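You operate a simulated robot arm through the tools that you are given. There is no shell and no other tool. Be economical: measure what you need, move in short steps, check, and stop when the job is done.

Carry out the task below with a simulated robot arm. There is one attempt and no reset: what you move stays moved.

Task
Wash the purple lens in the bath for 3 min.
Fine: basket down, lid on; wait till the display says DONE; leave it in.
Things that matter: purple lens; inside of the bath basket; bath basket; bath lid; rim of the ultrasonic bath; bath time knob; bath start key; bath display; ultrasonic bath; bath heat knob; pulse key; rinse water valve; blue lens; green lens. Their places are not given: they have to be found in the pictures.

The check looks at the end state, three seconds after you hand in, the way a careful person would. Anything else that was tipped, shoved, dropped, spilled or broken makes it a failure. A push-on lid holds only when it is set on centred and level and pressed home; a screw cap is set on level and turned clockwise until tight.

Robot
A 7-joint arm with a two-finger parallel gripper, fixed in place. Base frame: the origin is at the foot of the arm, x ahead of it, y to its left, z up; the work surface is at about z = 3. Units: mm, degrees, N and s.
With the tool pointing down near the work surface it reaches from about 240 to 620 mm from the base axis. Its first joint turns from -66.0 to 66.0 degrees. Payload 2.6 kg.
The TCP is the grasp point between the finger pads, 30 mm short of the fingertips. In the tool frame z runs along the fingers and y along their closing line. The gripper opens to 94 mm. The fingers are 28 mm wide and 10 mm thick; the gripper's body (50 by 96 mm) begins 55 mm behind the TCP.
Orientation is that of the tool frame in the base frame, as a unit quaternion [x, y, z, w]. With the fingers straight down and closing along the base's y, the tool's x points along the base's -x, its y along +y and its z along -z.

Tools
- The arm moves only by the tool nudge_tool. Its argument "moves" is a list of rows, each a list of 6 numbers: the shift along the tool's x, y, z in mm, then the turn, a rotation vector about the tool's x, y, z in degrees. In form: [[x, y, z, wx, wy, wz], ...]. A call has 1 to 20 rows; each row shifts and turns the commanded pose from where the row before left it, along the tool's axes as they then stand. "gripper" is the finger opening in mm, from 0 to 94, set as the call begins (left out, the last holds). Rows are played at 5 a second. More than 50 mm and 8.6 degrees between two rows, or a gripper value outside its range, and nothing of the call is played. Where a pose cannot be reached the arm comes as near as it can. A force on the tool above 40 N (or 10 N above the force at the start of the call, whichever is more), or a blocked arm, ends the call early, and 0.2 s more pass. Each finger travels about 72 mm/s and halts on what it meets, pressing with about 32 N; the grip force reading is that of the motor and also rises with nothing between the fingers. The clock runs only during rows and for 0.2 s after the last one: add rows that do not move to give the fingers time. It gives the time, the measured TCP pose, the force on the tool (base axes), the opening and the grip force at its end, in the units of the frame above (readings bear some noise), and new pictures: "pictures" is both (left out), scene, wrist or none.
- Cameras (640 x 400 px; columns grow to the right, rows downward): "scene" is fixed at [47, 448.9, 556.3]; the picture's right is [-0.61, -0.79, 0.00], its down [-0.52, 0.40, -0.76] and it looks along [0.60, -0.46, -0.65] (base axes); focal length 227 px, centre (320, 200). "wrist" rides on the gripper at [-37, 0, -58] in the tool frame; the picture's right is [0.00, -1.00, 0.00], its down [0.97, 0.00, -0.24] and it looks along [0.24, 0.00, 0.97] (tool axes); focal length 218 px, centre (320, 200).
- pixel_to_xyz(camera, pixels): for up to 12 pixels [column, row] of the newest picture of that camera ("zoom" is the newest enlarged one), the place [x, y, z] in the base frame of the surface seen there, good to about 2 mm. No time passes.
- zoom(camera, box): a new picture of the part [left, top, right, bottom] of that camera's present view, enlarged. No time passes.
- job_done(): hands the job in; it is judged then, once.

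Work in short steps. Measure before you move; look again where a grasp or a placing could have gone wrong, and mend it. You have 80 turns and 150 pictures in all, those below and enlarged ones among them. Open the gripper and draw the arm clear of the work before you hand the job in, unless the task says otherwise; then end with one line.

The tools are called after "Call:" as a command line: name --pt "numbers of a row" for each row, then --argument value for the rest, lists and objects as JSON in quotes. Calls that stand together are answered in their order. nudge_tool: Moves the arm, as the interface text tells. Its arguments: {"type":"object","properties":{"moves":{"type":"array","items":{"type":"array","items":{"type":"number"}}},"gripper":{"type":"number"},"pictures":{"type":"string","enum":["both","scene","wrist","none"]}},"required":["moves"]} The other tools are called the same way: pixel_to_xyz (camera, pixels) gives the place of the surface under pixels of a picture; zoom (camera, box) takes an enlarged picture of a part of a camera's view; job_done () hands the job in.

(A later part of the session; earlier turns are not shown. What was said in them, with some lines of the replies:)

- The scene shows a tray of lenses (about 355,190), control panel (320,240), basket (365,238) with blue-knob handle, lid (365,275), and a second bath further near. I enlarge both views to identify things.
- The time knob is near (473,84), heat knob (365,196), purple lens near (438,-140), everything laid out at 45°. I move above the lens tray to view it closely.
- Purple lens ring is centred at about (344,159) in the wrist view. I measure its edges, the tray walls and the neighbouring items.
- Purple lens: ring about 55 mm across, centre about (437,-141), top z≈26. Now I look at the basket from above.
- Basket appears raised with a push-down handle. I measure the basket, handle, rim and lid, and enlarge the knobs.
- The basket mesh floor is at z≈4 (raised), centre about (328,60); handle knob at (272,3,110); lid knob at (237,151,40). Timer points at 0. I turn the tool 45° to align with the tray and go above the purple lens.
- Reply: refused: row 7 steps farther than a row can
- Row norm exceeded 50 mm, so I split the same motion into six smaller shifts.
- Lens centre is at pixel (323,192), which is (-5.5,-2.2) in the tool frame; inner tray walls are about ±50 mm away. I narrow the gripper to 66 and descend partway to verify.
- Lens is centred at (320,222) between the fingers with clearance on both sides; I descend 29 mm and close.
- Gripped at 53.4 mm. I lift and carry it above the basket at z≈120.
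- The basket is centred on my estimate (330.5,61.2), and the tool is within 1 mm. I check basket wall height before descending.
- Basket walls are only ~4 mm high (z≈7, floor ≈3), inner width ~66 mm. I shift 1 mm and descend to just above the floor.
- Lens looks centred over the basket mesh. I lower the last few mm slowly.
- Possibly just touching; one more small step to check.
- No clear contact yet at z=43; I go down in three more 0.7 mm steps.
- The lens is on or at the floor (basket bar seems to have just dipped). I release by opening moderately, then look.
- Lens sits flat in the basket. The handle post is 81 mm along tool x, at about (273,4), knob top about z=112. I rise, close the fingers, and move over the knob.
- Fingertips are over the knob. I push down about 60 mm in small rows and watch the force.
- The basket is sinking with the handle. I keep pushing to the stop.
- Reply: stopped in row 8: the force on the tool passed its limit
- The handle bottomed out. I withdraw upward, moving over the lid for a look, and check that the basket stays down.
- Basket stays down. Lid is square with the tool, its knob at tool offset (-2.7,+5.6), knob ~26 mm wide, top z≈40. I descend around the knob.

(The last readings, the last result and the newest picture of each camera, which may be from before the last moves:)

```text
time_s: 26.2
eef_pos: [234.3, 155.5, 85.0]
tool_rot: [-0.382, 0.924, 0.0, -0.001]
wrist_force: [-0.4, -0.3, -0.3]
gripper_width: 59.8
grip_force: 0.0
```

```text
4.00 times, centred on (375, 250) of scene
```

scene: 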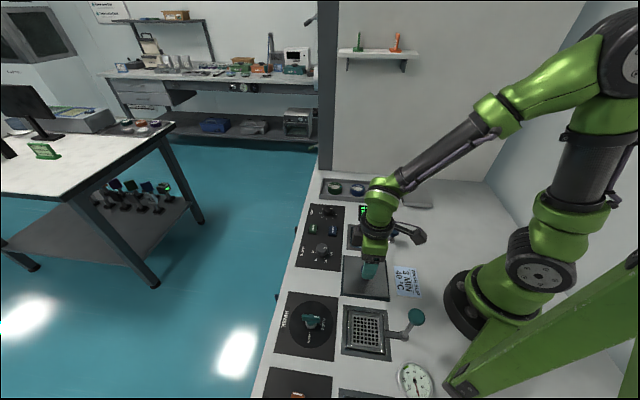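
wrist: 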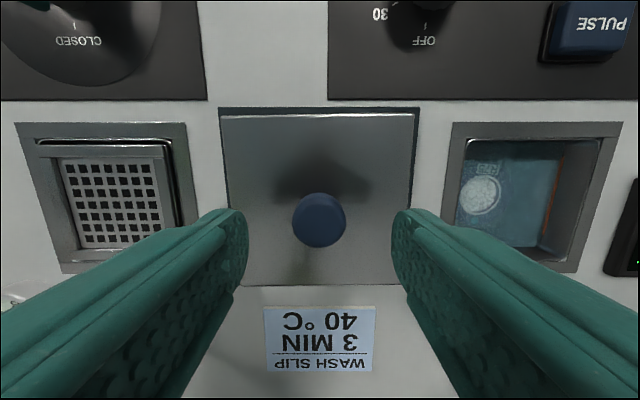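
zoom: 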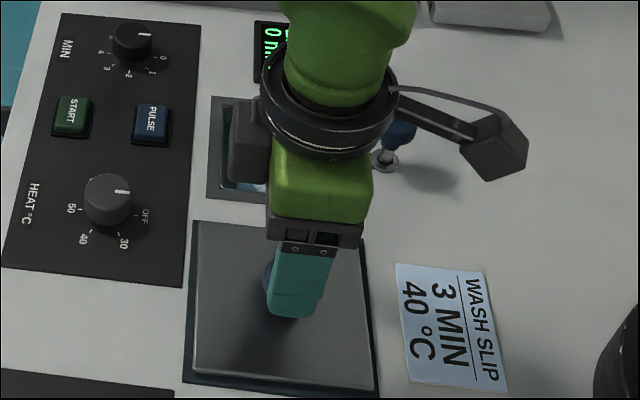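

Knob centred at (320,220). Descend 38 mm and grip.

Call:
nudge_tool --pt "-1 0 20 0 0 0" --pt "0 0 18 0 0 0" --pt "0 0 0 0 0 0" --pictures "none"

Call:
nudge_tool --pt "0 0 0 0 0 0" --pt "0 0 0 0 0 0" --pt "0 0 0 0 0 0" --pt "0 0 0 0 0 0" --gripper 10

```text
time_s: 27.0
eef_pos: [234.3, 156.0, 46.2]
tool_rot: [-0.381, 0.924, -0.001, 0.0]
wrist_force: [0.5, -0.9, -0.4]
gripper_width: 60.0
grip_force: 0.1
```

```text
time_s: 28.0
eef_pos: [234.7, 156.9, 46.7]
tool_rot: [-0.382, 0.924, -0.001, 0.0]
wrist_force: [-0.6, 0.0, -0.4]
gripper_width: 27.2
grip_force: 31.5
```

scene: 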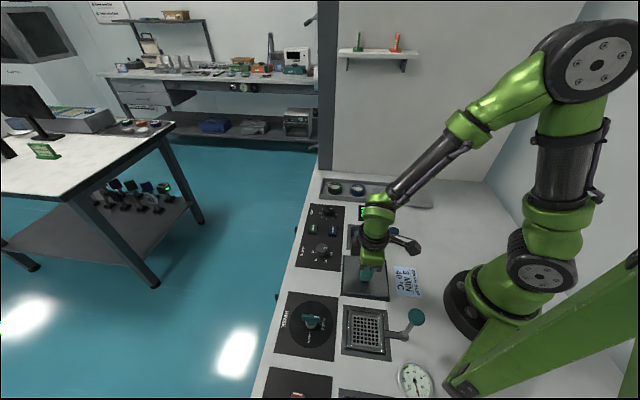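
wrist: 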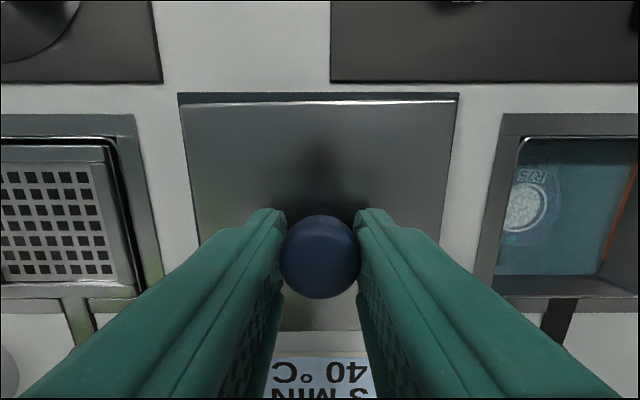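

Lid knob gripped (27.2 mm). Lift 60 mm and see whether the lid comes level.

Call:
nudge_tool --pt "0 0 -5 0 0 0" --pt "0 0 -10 0 0 0" --pt "0 0 -20 0 0 0" --pt "0 0 -25 0 0 0" --pt "0 0 0 0 0 0" --pictures "none"

Call:
nudge_tool --pt "0 -25 0 0 0 0" --pt "0 -30 0 0 0 0" --pt "0 -30 0 0 0 0" --pt "0 -30 0 0 0 0" --pt "-0.4 -20.5 0 0 0 0" --pt "0 0 0 0 0 0" --pt "0 0 0 0 0 0" --pt "0 0 0 0 0 0"

Call:
zoom --camera "scene" --box '[320, 170, 430, 270]'

```text
time_s: 29.2
eef_pos: [235.6, 156.9, 107.2]
tool_rot: [-0.382, 0.924, 0.0, -0.001]
wrist_force: [-0.2, -0.7, -1.3]
gripper_width: 27.3
grip_force: 32.1
```

```text
time_s: 31.0
eef_pos: [331.5, 60.1, 107.7]
tool_rot: [-0.382, 0.924, 0.0, 0.0]
wrist_force: [0.0, 0.1, -1.8]
gripper_width: 26.9
grip_force: 32.4
```

scene: 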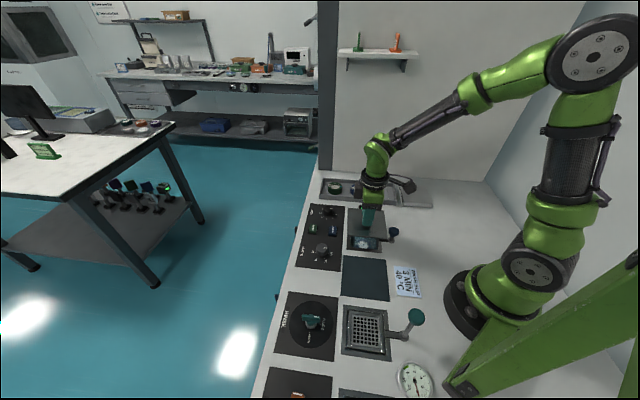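
wrist: 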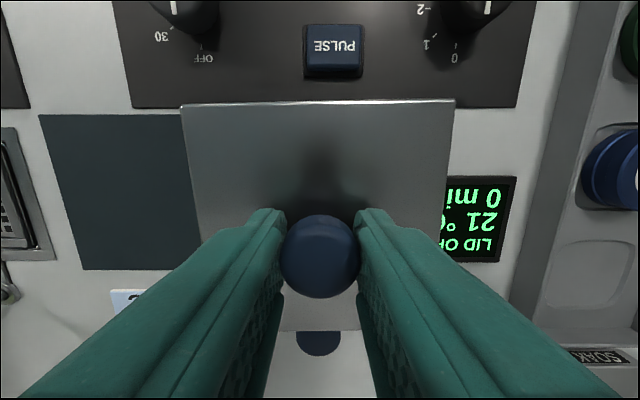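

```text
4.00 times, centred on (375, 220) of scene
```

zoom: 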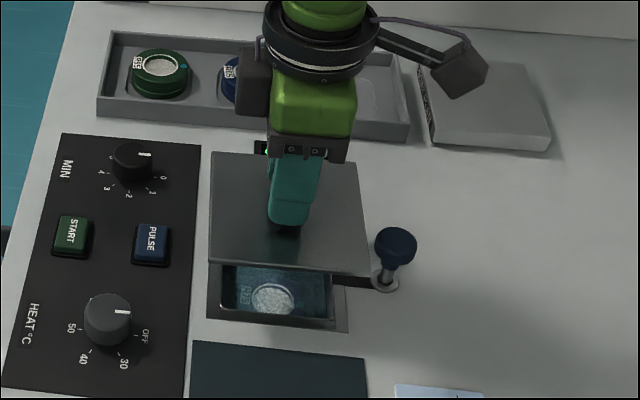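

Lid is level and square over the bath, offset under ~1 mm from the rim centre. I lower it to ~10 mm above the rim and inspect.

Call:
nudge_tool --pt "0.3 0.5 15 0 0 0" --pt "0 0 20 0 0 0" --pt "0 0 12 0 0 0" --pt "0 0 0 0 0 0" --pt "0 0 0 0 0 0"

Call:
zoom --camera "scene" --box '[330, 190, 410, 260]'

Call:
zoom --camera "wrist" --box '[140, 60, 500, 360]'

```text
time_s: 32.2
eef_pos: [330.8, 61.8, 59.3]
tool_rot: [-0.382, 0.924, 0.0, 0.0]
wrist_force: [-0.1, 0.1, -0.7]
gripper_width: 27.0
grip_force: 32.0
```

scene: 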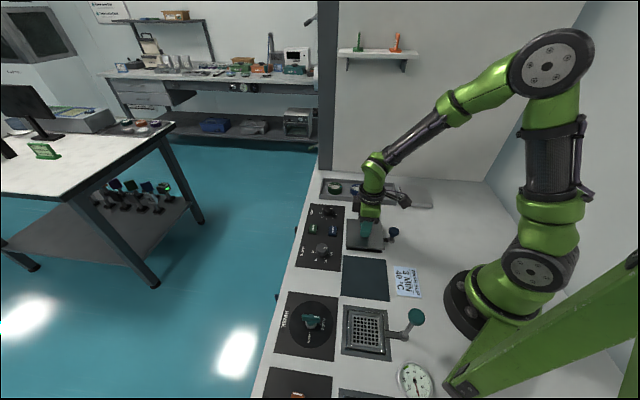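
wrist: 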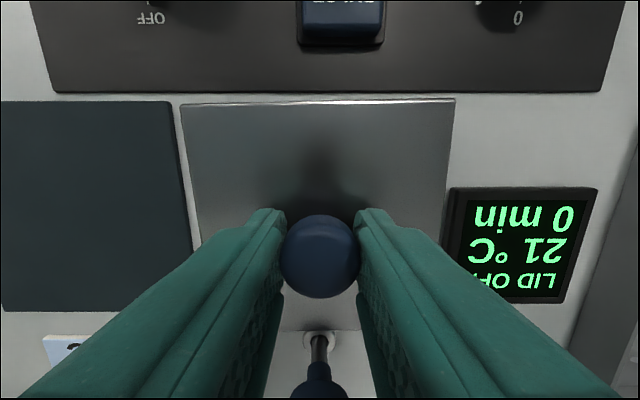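

```text
5.71 times, centred on (370, 225) of scene
```

zoom: 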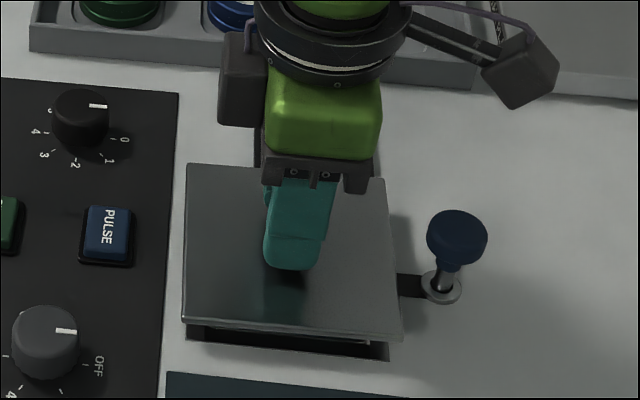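

```text
1.33 times, centred on (320, 210) of wrist
```

zoom: 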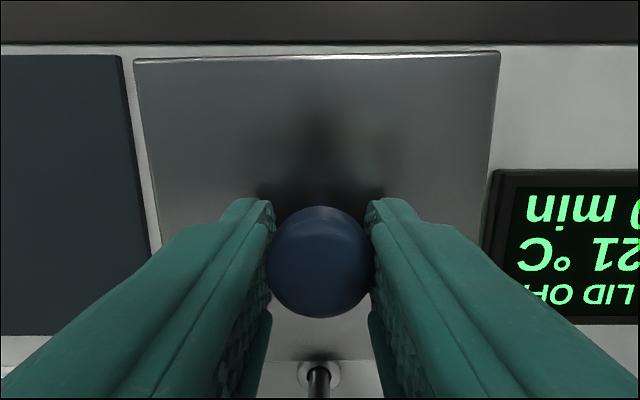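

The lid appears yawed about 1.1° in view (far edge (182,105)→(455,99), versus panel edge level). I correct that with a +1.1° turn and lower to contact in small steps.

Call:
nudge_tool --pt "0 0 0 0 0 1.1" --pt "0 0 4 0 0 0" --pt "0 0 3 0 0 0" --pt "0 0 2 0 0 0" --pt "0 0 1 0 0 0" --pt "0 0 0 0 0 0"

Call:
zoom --camera "scene" --box '[330, 190, 410, 260]'

```text
time_s: 33.6
eef_pos: [330.9, 60.7, 51.3]
tool_rot: [-0.373, 0.928, 0.0, 0.0]
wrist_force: [0.1, 1.0, -1.3]
gripper_width: 27.2
grip_force: 31.9
```

scene: 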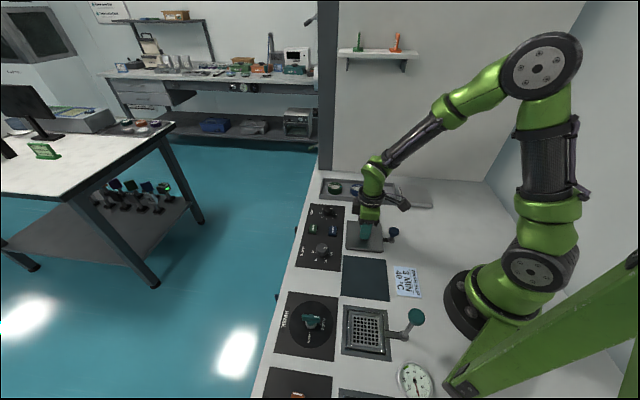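
wrist: 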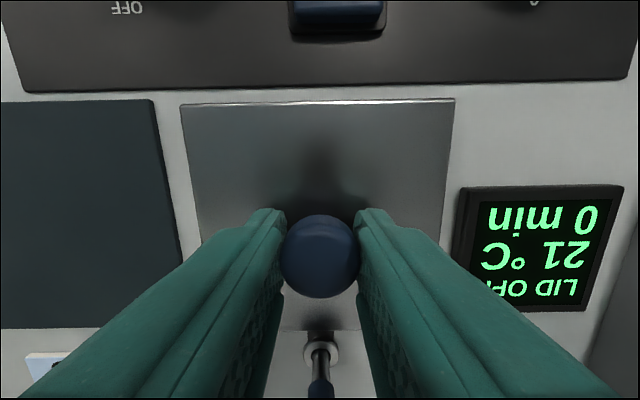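

```text
5.71 times, centred on (370, 225) of scene
```

zoom: 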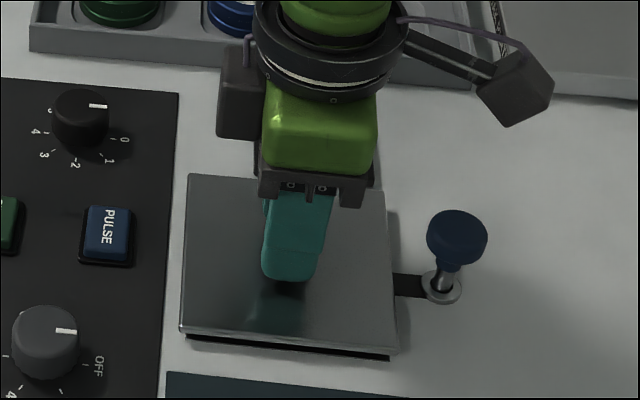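

Lid edge is now parallel to the panel edge. I continue down to contact.

Call:
nudge_tool --pt "0 0 1.5 0 0 0" --pt "0 0 1.5 0 0 0" --pt "0 0 1 0 0 0" --pt "0 0 1 0 0 0" --pt "0 0 0 0 0 0"

Call:
zoom --camera "scene" --box '[330, 190, 410, 260]'

```text
time_s: 34.8
eef_pos: [329.8, 60.5, 45.4]
tool_rot: [-0.373, 0.928, 0.0, 0.0]
wrist_force: [0.3, -0.2, -1.1]
gripper_width: 27.2
grip_force: 31.6
```

scene: 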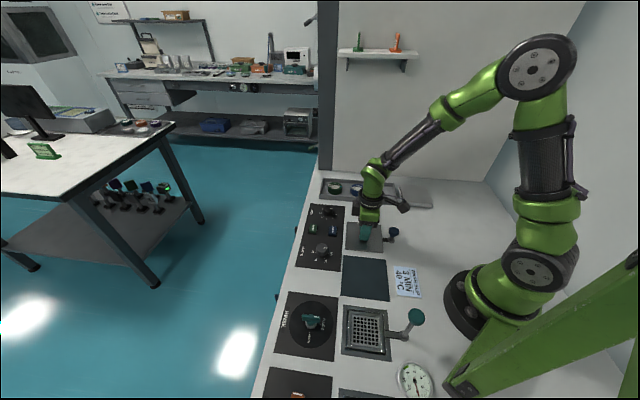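
wrist: 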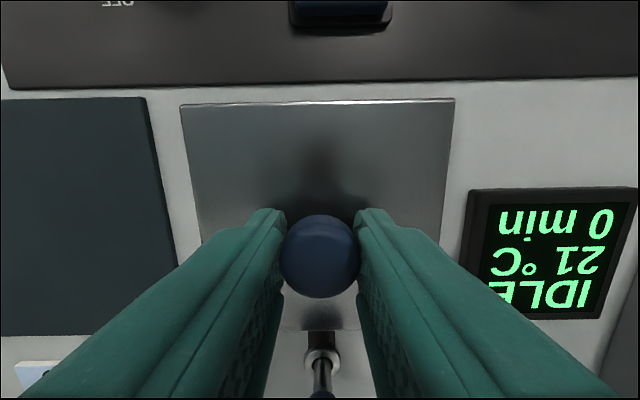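

```text
5.71 times, centred on (370, 225) of scene
```

zoom: 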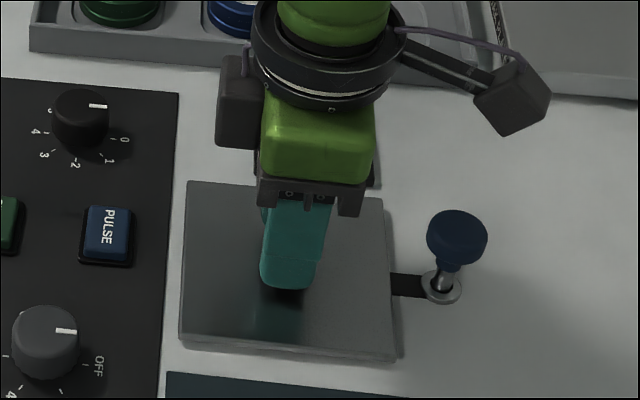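

The display switched to IDLE. I press further down to make sure it is home.

Call:
nudge_tool --pt "0 0 1 0 0 0" --pt "0 0 1 0 0 0" --pt "0 0 1 0 0 0" --pt "0 0 1 0 0 0" --pt "0 0 1 0 0 0" --pt "0 0 1 0 0 0" --pictures "none"

```text
time_s: 35.8
eef_pos: [331.1, 61.2, 43.0]
tool_rot: [-0.373, 0.928, 0.0, 0.001]
wrist_force: [-1.2, -0.5, 4.5]
gripper_width: 27.2
grip_force: 32.0
stopped in row 4: the force on the tool passed its limit (the readings are from after the stop); the commanded pose is now the measured one
```

Lid pressed against its stop. I release, rise and move above the time knob near (472,84).

Call:
nudge_tool --pt "0 0 0 0 0 0" --pt "0 0 0 0 0 0" --pt "0 0 0 0 0 0" --gripper 60 --pictures "none"

Call:
nudge_tool --pt "0 0 -20 0 0 0" --pt "0 0 -30 0 0 0" --pt "0 0 -37 0 0 -1.1" --pt "-29 -21 0 0 0 0" --pt "-29 -21 0 0 0 0" --pt "-29 -21 0 0 0 0" --pt "-29 -20.4 0 0 0 0" --pt "0 0 0 0 0 0" --pt "0 0 0 0 0 0"

Call:
zoom --camera "wrist" --box '[220, 100, 420, 300]'

Call:
zoom --camera "scene" --box '[290, 190, 410, 270]'

```text
time_s: 36.6
eef_pos: [331.2, 60.2, 43.1]
tool_rot: [-0.372, 0.928, 0.0, 0.0]
wrist_force: [-0.7, 0.1, -1.0]
gripper_width: 59.9
grip_force: 0.0
```

```text
time_s: 38.6
eef_pos: [471.8, 83.6, 130.4]
tool_rot: [-0.381, 0.925, 0.0, 0.0]
wrist_force: [0.8, -0.3, -0.6]
gripper_width: 60.1
grip_force: 0.0
```

scene: 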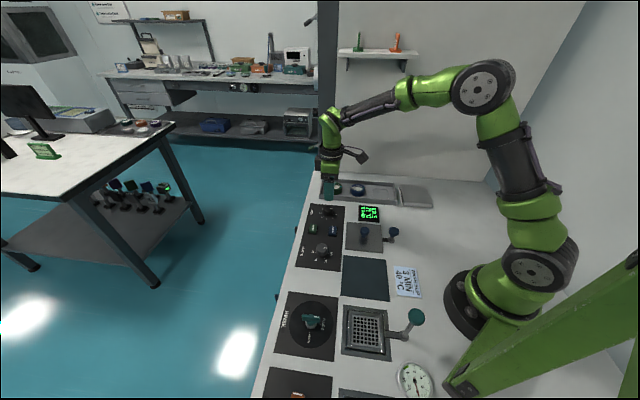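
wrist: 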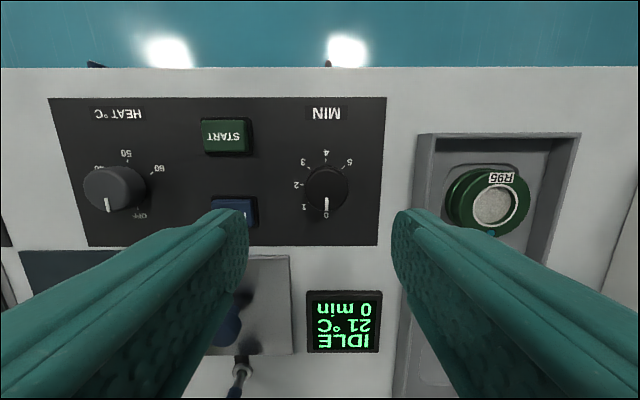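

```text
2.00 times, centred on (320, 200) of wrist
```

zoom: 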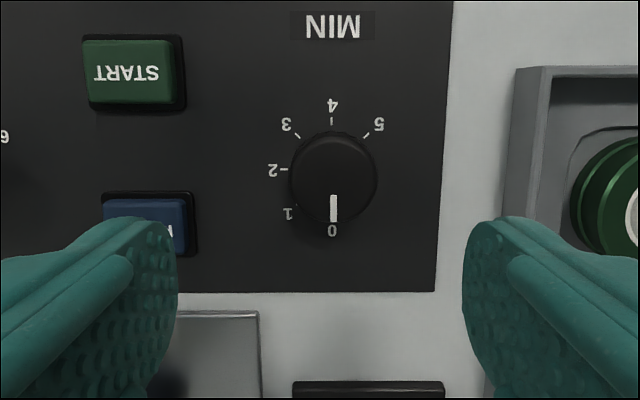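

```text
5.00 times, centred on (350, 230) of scene
```

zoom: 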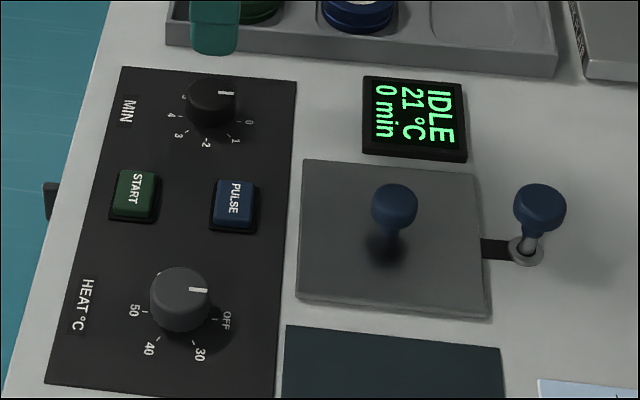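

Lid is seated and level; display IDLE 21°C 0 min. Dial ticks are 45° apart, so 3 is 135° clockwise from 0. Knob (32 mm, top z≈26) is at tool (-4.3,-4.4); I pre-turn -22° and descend around it.

Call:
nudge_tool --pt "-4.3 -4.4 0 0 0 0" --pt "0 0 15 0 0 -7.5" --pt "0 0 15 0 0 -7.5" --pt "0 0 15 0 0 -7" --pt "0 0 0 0 0 0" --pt "0 0 0 0 0 0" --gripper 52

```text
time_s: 40.0
eef_pos: [478.4, 82.1, 85.6]
tool_rot: [-0.551, 0.835, 0.0, 0.0]
wrist_force: [-0.3, 0.3, 0.6]
gripper_width: 51.9
grip_force: 0.1
```

scene: 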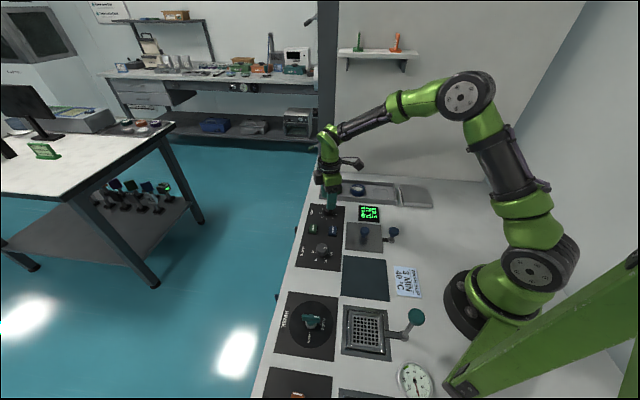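
wrist: 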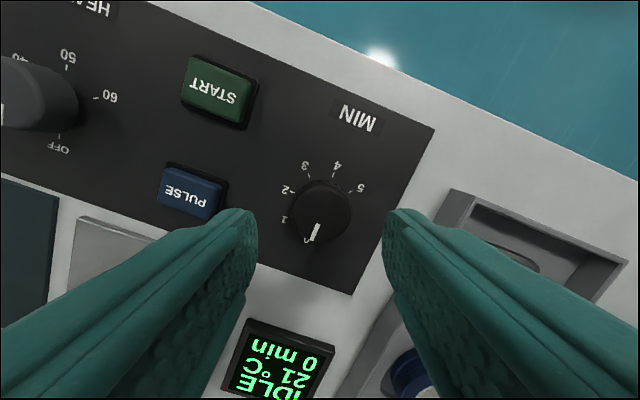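

Knob is centred between the fingers (320,211), clear of keys and tray. Descend 43 mm and grip.

Call:
nudge_tool --pt "-1.2 0 15 0 0 0" --pt "0 0 15 0 0 0" --pt "0 0 13 0 0 0" --pt "0 0 0 0 0 0" --pictures "none"

Call:
nudge_tool --pt "0 0 0 0 0 0" --pt "0 0 0 0 0 0" --pt "0 0 0 0 0 0" --gripper 15 --pictures "wrist"

```text
time_s: 41.0
eef_pos: [479.3, 85.0, 42.1]
tool_rot: [-0.551, 0.835, 0.0, 0.0]
wrist_force: [-0.8, -0.2, -0.2]
gripper_width: 51.9
grip_force: 0.1
```

```text
time_s: 41.8
eef_pos: [480.8, 83.8, 41.4]
tool_rot: [-0.551, 0.834, -0.001, 0.002]
wrist_force: [13.4, -0.8, -7.6]
gripper_width: 33.8
grip_force: 44.8
```

wrist: 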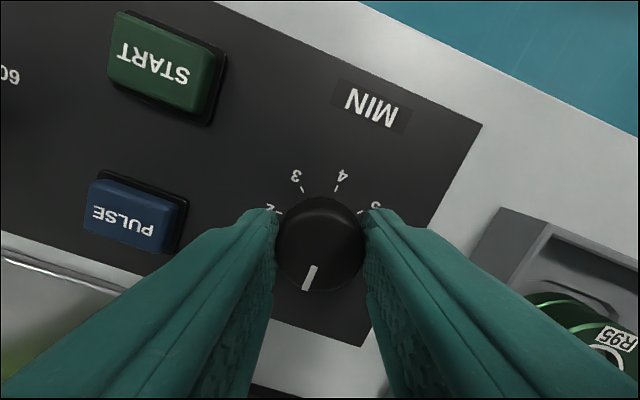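

A lateral force of 13 N shows a ~1 mm miscentring along the closing line; I relax toward -y and check.

Call:
nudge_tool --pt "0 -1 0 0 0 0" --pt "0 0 0 0 0 0" --pictures "none"

```text
time_s: 42.4
eef_pos: [480.8, 84.5, 41.7]
tool_rot: [-0.551, 0.835, -0.002, 0.0]
wrist_force: [10.2, -0.3, -4.7]
gripper_width: 33.8
grip_force: 44.5
```

Call:
nudge_tool --pt "0 -2 0 0 0 0" --pt "0 0 0 0 0 0" --pictures "none"

```text
time_s: 43.0
eef_pos: [480.0, 83.5, 41.7]
tool_rot: [-0.549, 0.836, 0.002, -0.001]
wrist_force: [-16.3, -2.3, 15.3]
gripper_width: 33.6
grip_force: 44.9
```

Overshot slightly; back 0.9 mm, then turn 45° as a first part.

Call:
nudge_tool --pt "0 0.9 0 0 0 0" --pt "0 0 0 0 0 7.5" --pt "0 0 0 0 0 7.5" --pt "0 0 0 0 0 7.5" --pt "0 0 0 0 0 7.5" --pt "0 0 0 0 0 7.5" --pt "0 0 0 0 0 7.5" --pt "0 0 0 0 0 0"

Call:
zoom --camera "scene" --box '[290, 180, 410, 260]'

```text
time_s: 44.8
eef_pos: [481.1, 84.2, 42.5]
tool_rot: [-0.189, 0.982, 0.0, 0.001]
wrist_force: [-5.6, -0.3, 8.8]
gripper_width: 33.8
grip_force: 45.0
```

scene: 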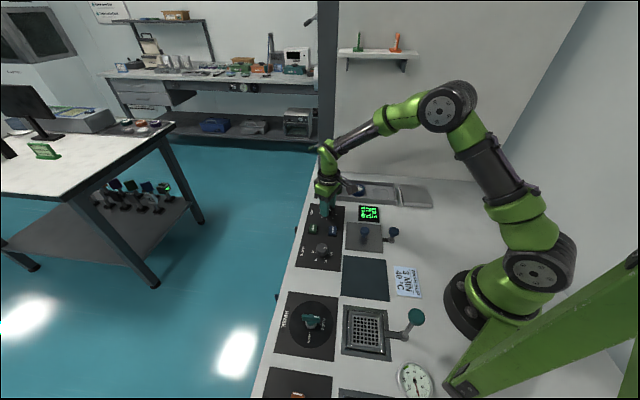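
wrist: 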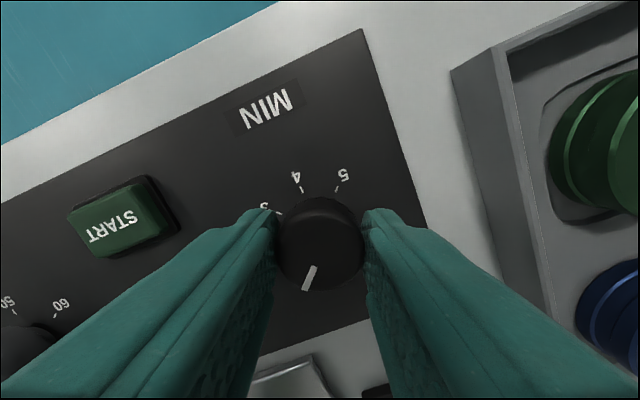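

```text
5.00 times, centred on (350, 220) of scene
```

zoom: 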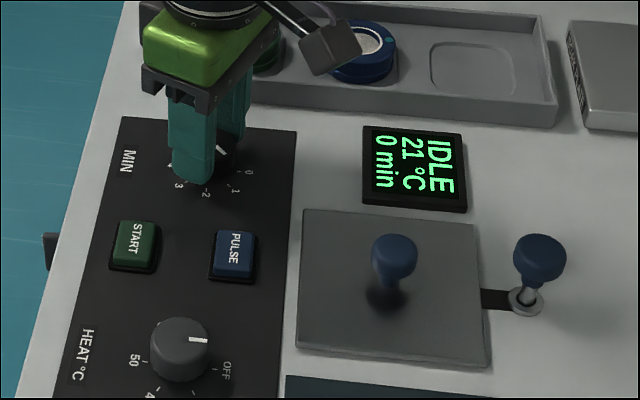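

The knob turns with the gripper (pointer now at 1). I turn the remaining 90°.

Call:
nudge_tool --pt "0 0 0 0 0 7.5" --pt "0 0 0 0 0 7.5" --pt "0 0 0 0 0 7.5" --pt "0 0 0 0 0 7.5" --pt "0 0 0 0 0 7.5" --pt "0 0 0 0 0 7.5" --pt "0 0 0 0 0 7.5" --pt "0 0 0 0 0 7.5" --pt "0 0 0 0 0 7.5" --pt "0 0 0 0 0 7.5" --pt "0 0 0 0 0 7.5" --pt "0 0 0 0 0 7.5" --pt "0 0 0 0 0 0"

Call:
zoom --camera "scene" --box '[290, 180, 410, 260]'

```text
time_s: 47.4
eef_pos: [480.3, 81.2, 41.9]
tool_rot: [0.554, 0.833, -0.002, 0.0]
wrist_force: [-3.8, -0.6, 2.8]
gripper_width: 33.5
grip_force: 44.7
stopped in row 13: the force on the tool passed its limit (the readings are from after the stop); the commanded pose is now the measured one
```

scene: 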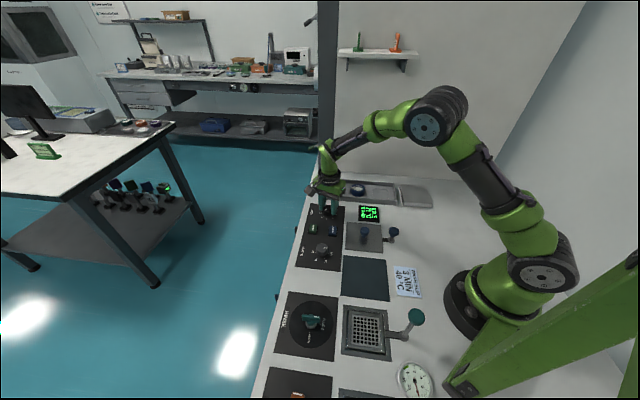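
wrist: 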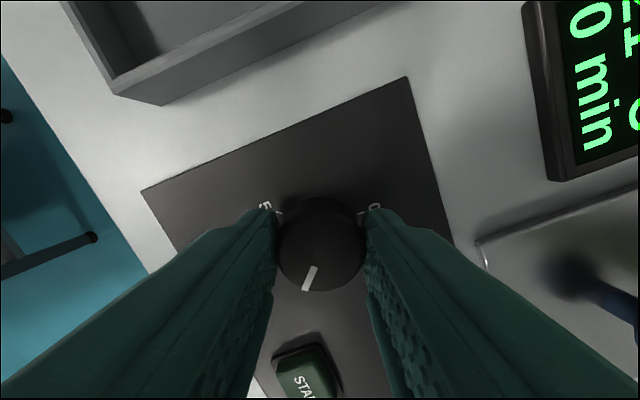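

```text
5.00 times, centred on (350, 220) of scene
```

zoom: 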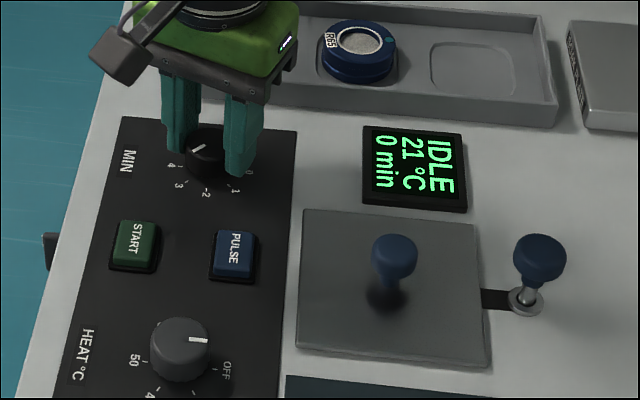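

Total turn ≈134°. I release, rise and look at the pointer.

Call:
nudge_tool --pt "0 0 0 0 0 0" --pt "0 0 0 0 0 0" --gripper 52 --pictures "none"

Call:
nudge_tool --pt "0 0 -20 0 0 0" --pt "0 0 -30 0 0 0" --pt "0 0 -38 0 0 0" --pt "0 0 0 0 0 0" --pt "0 0 0 0 0 0"

Call:
zoom --camera "wrist" --box '[240, 120, 400, 280]'

Call:
zoom --camera "scene" --box '[290, 180, 410, 260]'

```text
time_s: 48.0
eef_pos: [479.4, 82.6, 41.9]
tool_rot: [0.552, 0.834, -0.001, 0.001]
wrist_force: [-0.6, -0.1, 0.6]
gripper_width: 52.2
grip_force: 0.0
```

```text
time_s: 49.2
eef_pos: [480.1, 82.6, 129.9]
tool_rot: [0.554, 0.833, -0.003, 0.0]
wrist_force: [0.3, -0.2, -0.4]
gripper_width: 51.8
grip_force: 0.1
```

scene: 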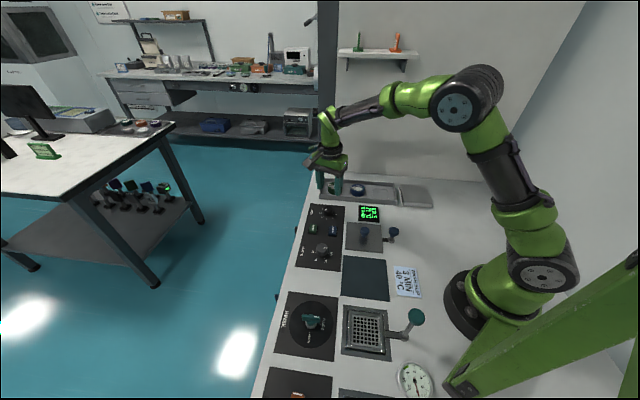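
wrist: 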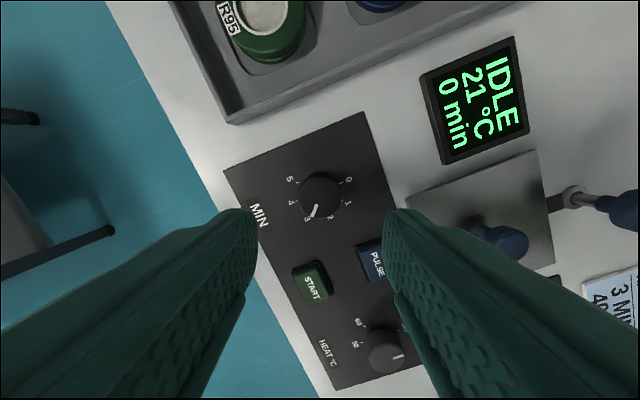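

```text
2.50 times, centred on (320, 200) of wrist
```

zoom: 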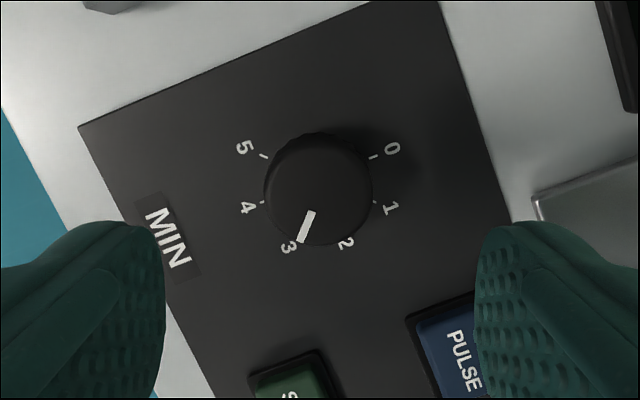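

```text
5.00 times, centred on (350, 220) of scene
```

zoom: 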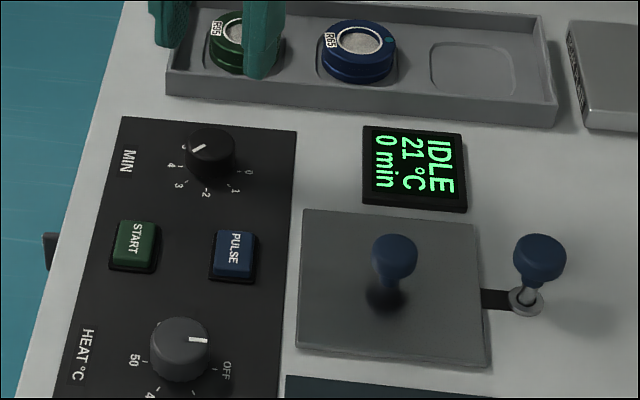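

The pointer is near 3. I enlarge further to measure how exact it is.

Call:
zoom --camera "wrist" --box '[285, 160, 355, 230]'

Call:
pixel_to_xyz --camera "wrist" --pixels '[[319, 198], [314, 215], [317, 207]]'

```text
5.71 times, centred on (320, 195) of wrist
```

zoom: 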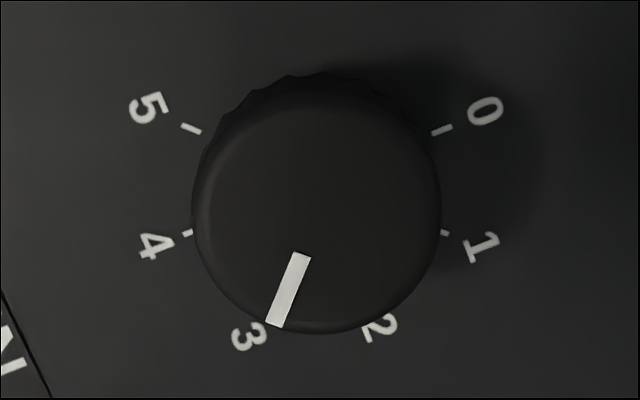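

```text
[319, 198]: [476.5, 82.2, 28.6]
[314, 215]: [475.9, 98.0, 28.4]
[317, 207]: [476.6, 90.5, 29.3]
```

Pointer is within ~2° of the 3 mark. Now I locate the START key, seen at (312,285).

Call:
pixel_to_xyz --camera "wrist" --pixels '[[312, 285], [300, 275], [322, 278], [326, 293], [305, 298], [375, 262]]'

Call:
zoom --camera "wrist" --box '[270, 230, 390, 330]'

```text
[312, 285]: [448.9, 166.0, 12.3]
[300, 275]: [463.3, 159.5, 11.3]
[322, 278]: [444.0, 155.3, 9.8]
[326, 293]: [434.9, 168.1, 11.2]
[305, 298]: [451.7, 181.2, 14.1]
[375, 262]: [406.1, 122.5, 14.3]
```

```text
4.00 times, centred on (330, 280) of wrist
```

zoom: 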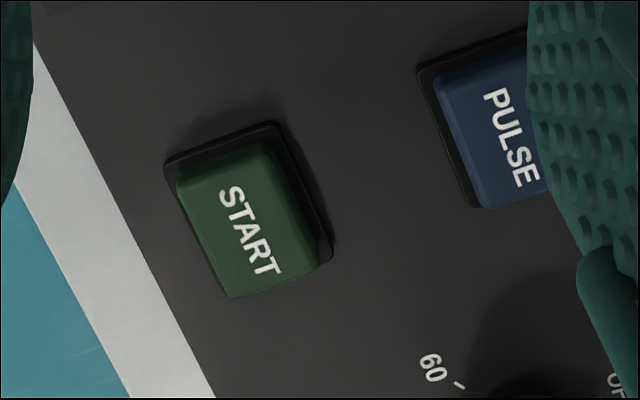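

START key top is at about (449,165.5,13). I close the fingers, move over it and lower to ~15 mm above.

Call:
nudge_tool --pt "30 1.2 0 0 0 0" --pt "30 1.2 0 0 0 0" --pt "28 1 0 0 0 0" --pt "0 0 30 0 0 0" --pt "0 0 38 0 0 0" --pt "0 0 0 0 0 0" --pt "0 0 0 0 0 0" --gripper 0

Call:
zoom --camera "scene" --box '[280, 180, 400, 270]'

```text
time_s: 50.8
eef_pos: [449.1, 164.8, 62.6]
tool_rot: [0.553, 0.833, -0.002, 0.0]
wrist_force: [-0.5, 0.4, -0.4]
gripper_width: 0.0
grip_force: 32.2
```

scene: 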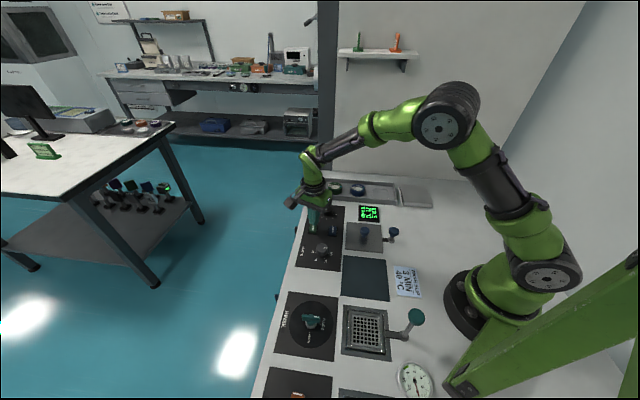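
wrist: 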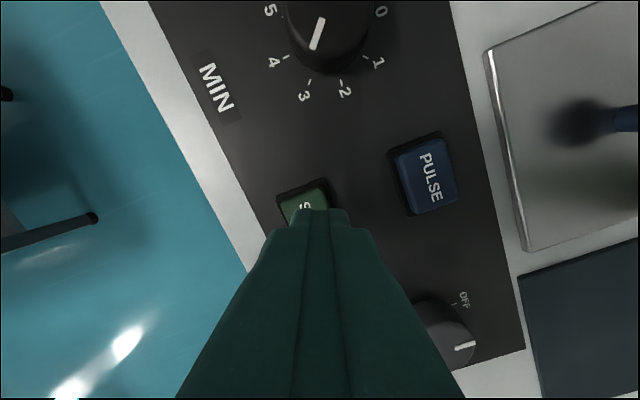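

```text
4.44 times, centred on (340, 225) of scene
```

zoom: 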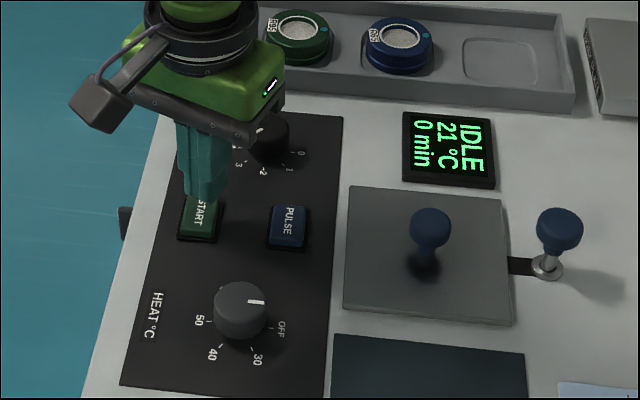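

Fingertips above START, clear of PULSE. Press down in small steps.

Call:
nudge_tool --pt "0 0 10 0 0 0" --pt "0 0 6 0 0 0" --pt "0 0 2 0 0 0" --pt "0 0 2 0 0 0" --pt "0 0 1.5 0 0 0" --pt "0 0 1.5 0 0 0"

Call:
zoom --camera "scene" --box '[280, 180, 400, 270]'

```text
time_s: 52.2
eef_pos: [450.6, 164.8, 38.5]
tool_rot: [0.553, 0.833, -0.001, -0.002]
wrist_force: [-0.7, 0.1, 1.7]
gripper_width: 0.1
grip_force: 31.7
```

scene: 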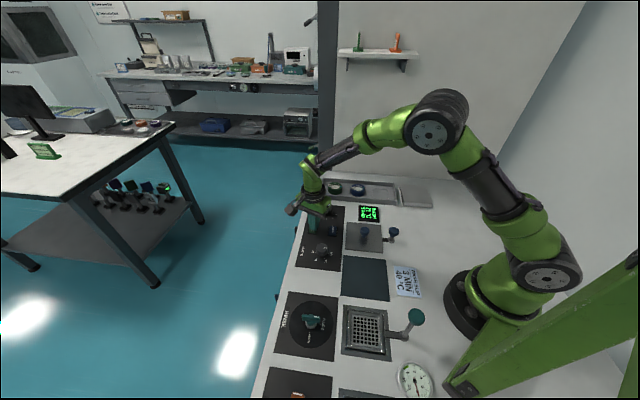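
wrist: 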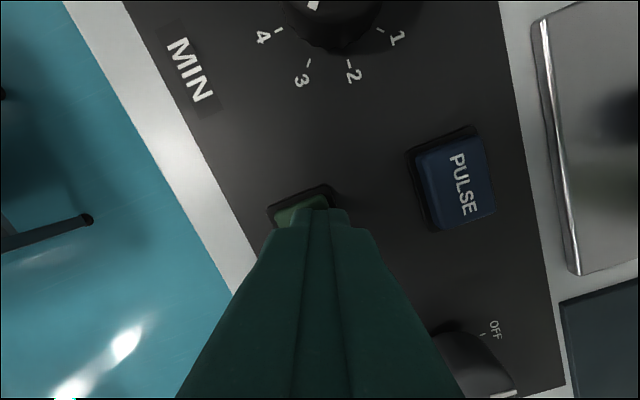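

```text
4.44 times, centred on (340, 225) of scene
```

zoom: 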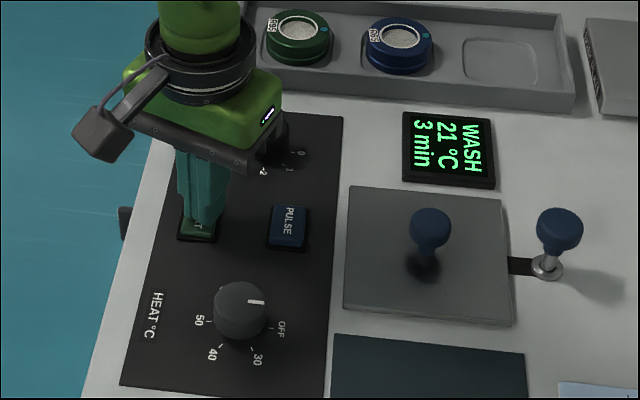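

Display says WASH, 3 min. I rise clear and wait, watching the display.

Call:
nudge_tool --pt "0 0 -20 0 0 0" --pt "0 0 -40 0 0 0" --pt "0 0 -40 0 0 0" --pt "0 0 -30 0 0 0" --pt "0 0 0 0 0 0" --pt "0 0 0 0 0 0" --pt "0 0 0 0 0 0" --pt "0 0 0 0 0 0" --pt "0 0 0 0 0 0" --pt "0 0 0 0 0 0" --pt "0 0 0 0 0 0" --pt "0 0 0 0 0 0" --pt "0 0 0 0 0 0" --pt "0 0 0 0 0 0" --pt "0 0 0 0 0 0" --pt "0 0 0 0 0 0" --pt "0 0 0 0 0 0" --pt "0 0 0 0 0 0" --pt "0 0 0 0 0 0" --pt "0 0 0 0 0 0" --pictures "none"

Call:
zoom --camera "scene" --box '[290, 180, 410, 270]'

```text
time_s: 56.4
eef_pos: [450.6, 165.3, 168.4]
tool_rot: [0.554, 0.833, -0.002, 0.0]
wrist_force: [0.3, 0.2, -0.3]
gripper_width: 0.1
grip_force: 31.8
```

```text
4.44 times, centred on (350, 225) of scene
```

zoom: 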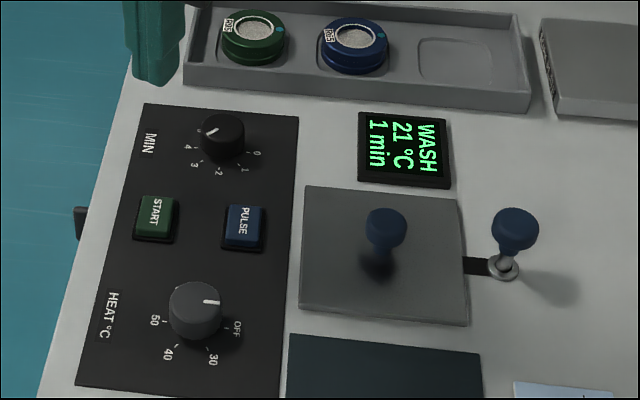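

Display counts down quickly (1 min left); I wait further and open the gripper.

Call:
nudge_tool --pt "0 0 0 0 0 0" --pt "0 0 0 0 0 0" --pt "0 0 0 0 0 0" --pt "0 0 0 0 0 0" --pt "0 0 0 0 0 0" --pt "0 0 0 0 0 0" --pt "0 0 0 0 0 0" --pt "0 0 0 0 0 0" --pt "0 0 0 0 0 0" --pt "0 0 0 0 0 0" --pt "0 0 0 0 0 0" --pt "0 0 0 0 0 0" --pt "0 0 0 0 0 0" --pt "0 0 0 0 0 0" --pt "0 0 0 0 0 0" --gripper 60 --pictures "none"

Call:
zoom --camera "scene" --box '[290, 180, 410, 270]'

```text
time_s: 59.6
eef_pos: [449.1, 165.7, 169.1]
tool_rot: [0.553, 0.833, -0.002, -0.001]
wrist_force: [-0.1, -0.7, 0.4]
gripper_width: 60.1
grip_force: 0.0
```

```text
4.44 times, centred on (350, 225) of scene
```

zoom: 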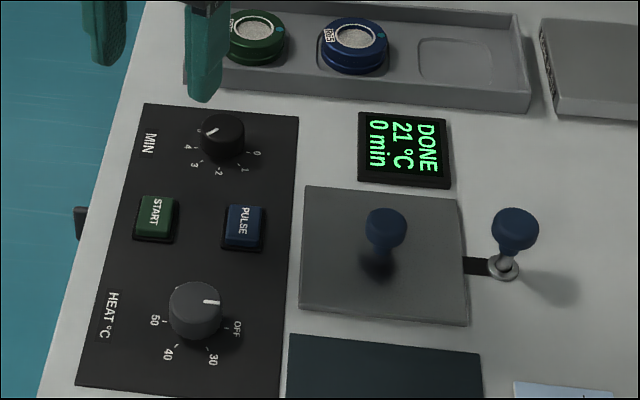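

The display says DONE, the lid is on, the basket is down, and the arm is clear with the gripper open. I hand in.

Call:
job_done

```text
The job is handed in.
```

The purple lens was washed for 3 min and the display reads DONE; it's still in the lowered basket with the lid on. I left the heat at OFF (21 °C) because you asked only for the time, but the wash slip on the bench says 40 °C.
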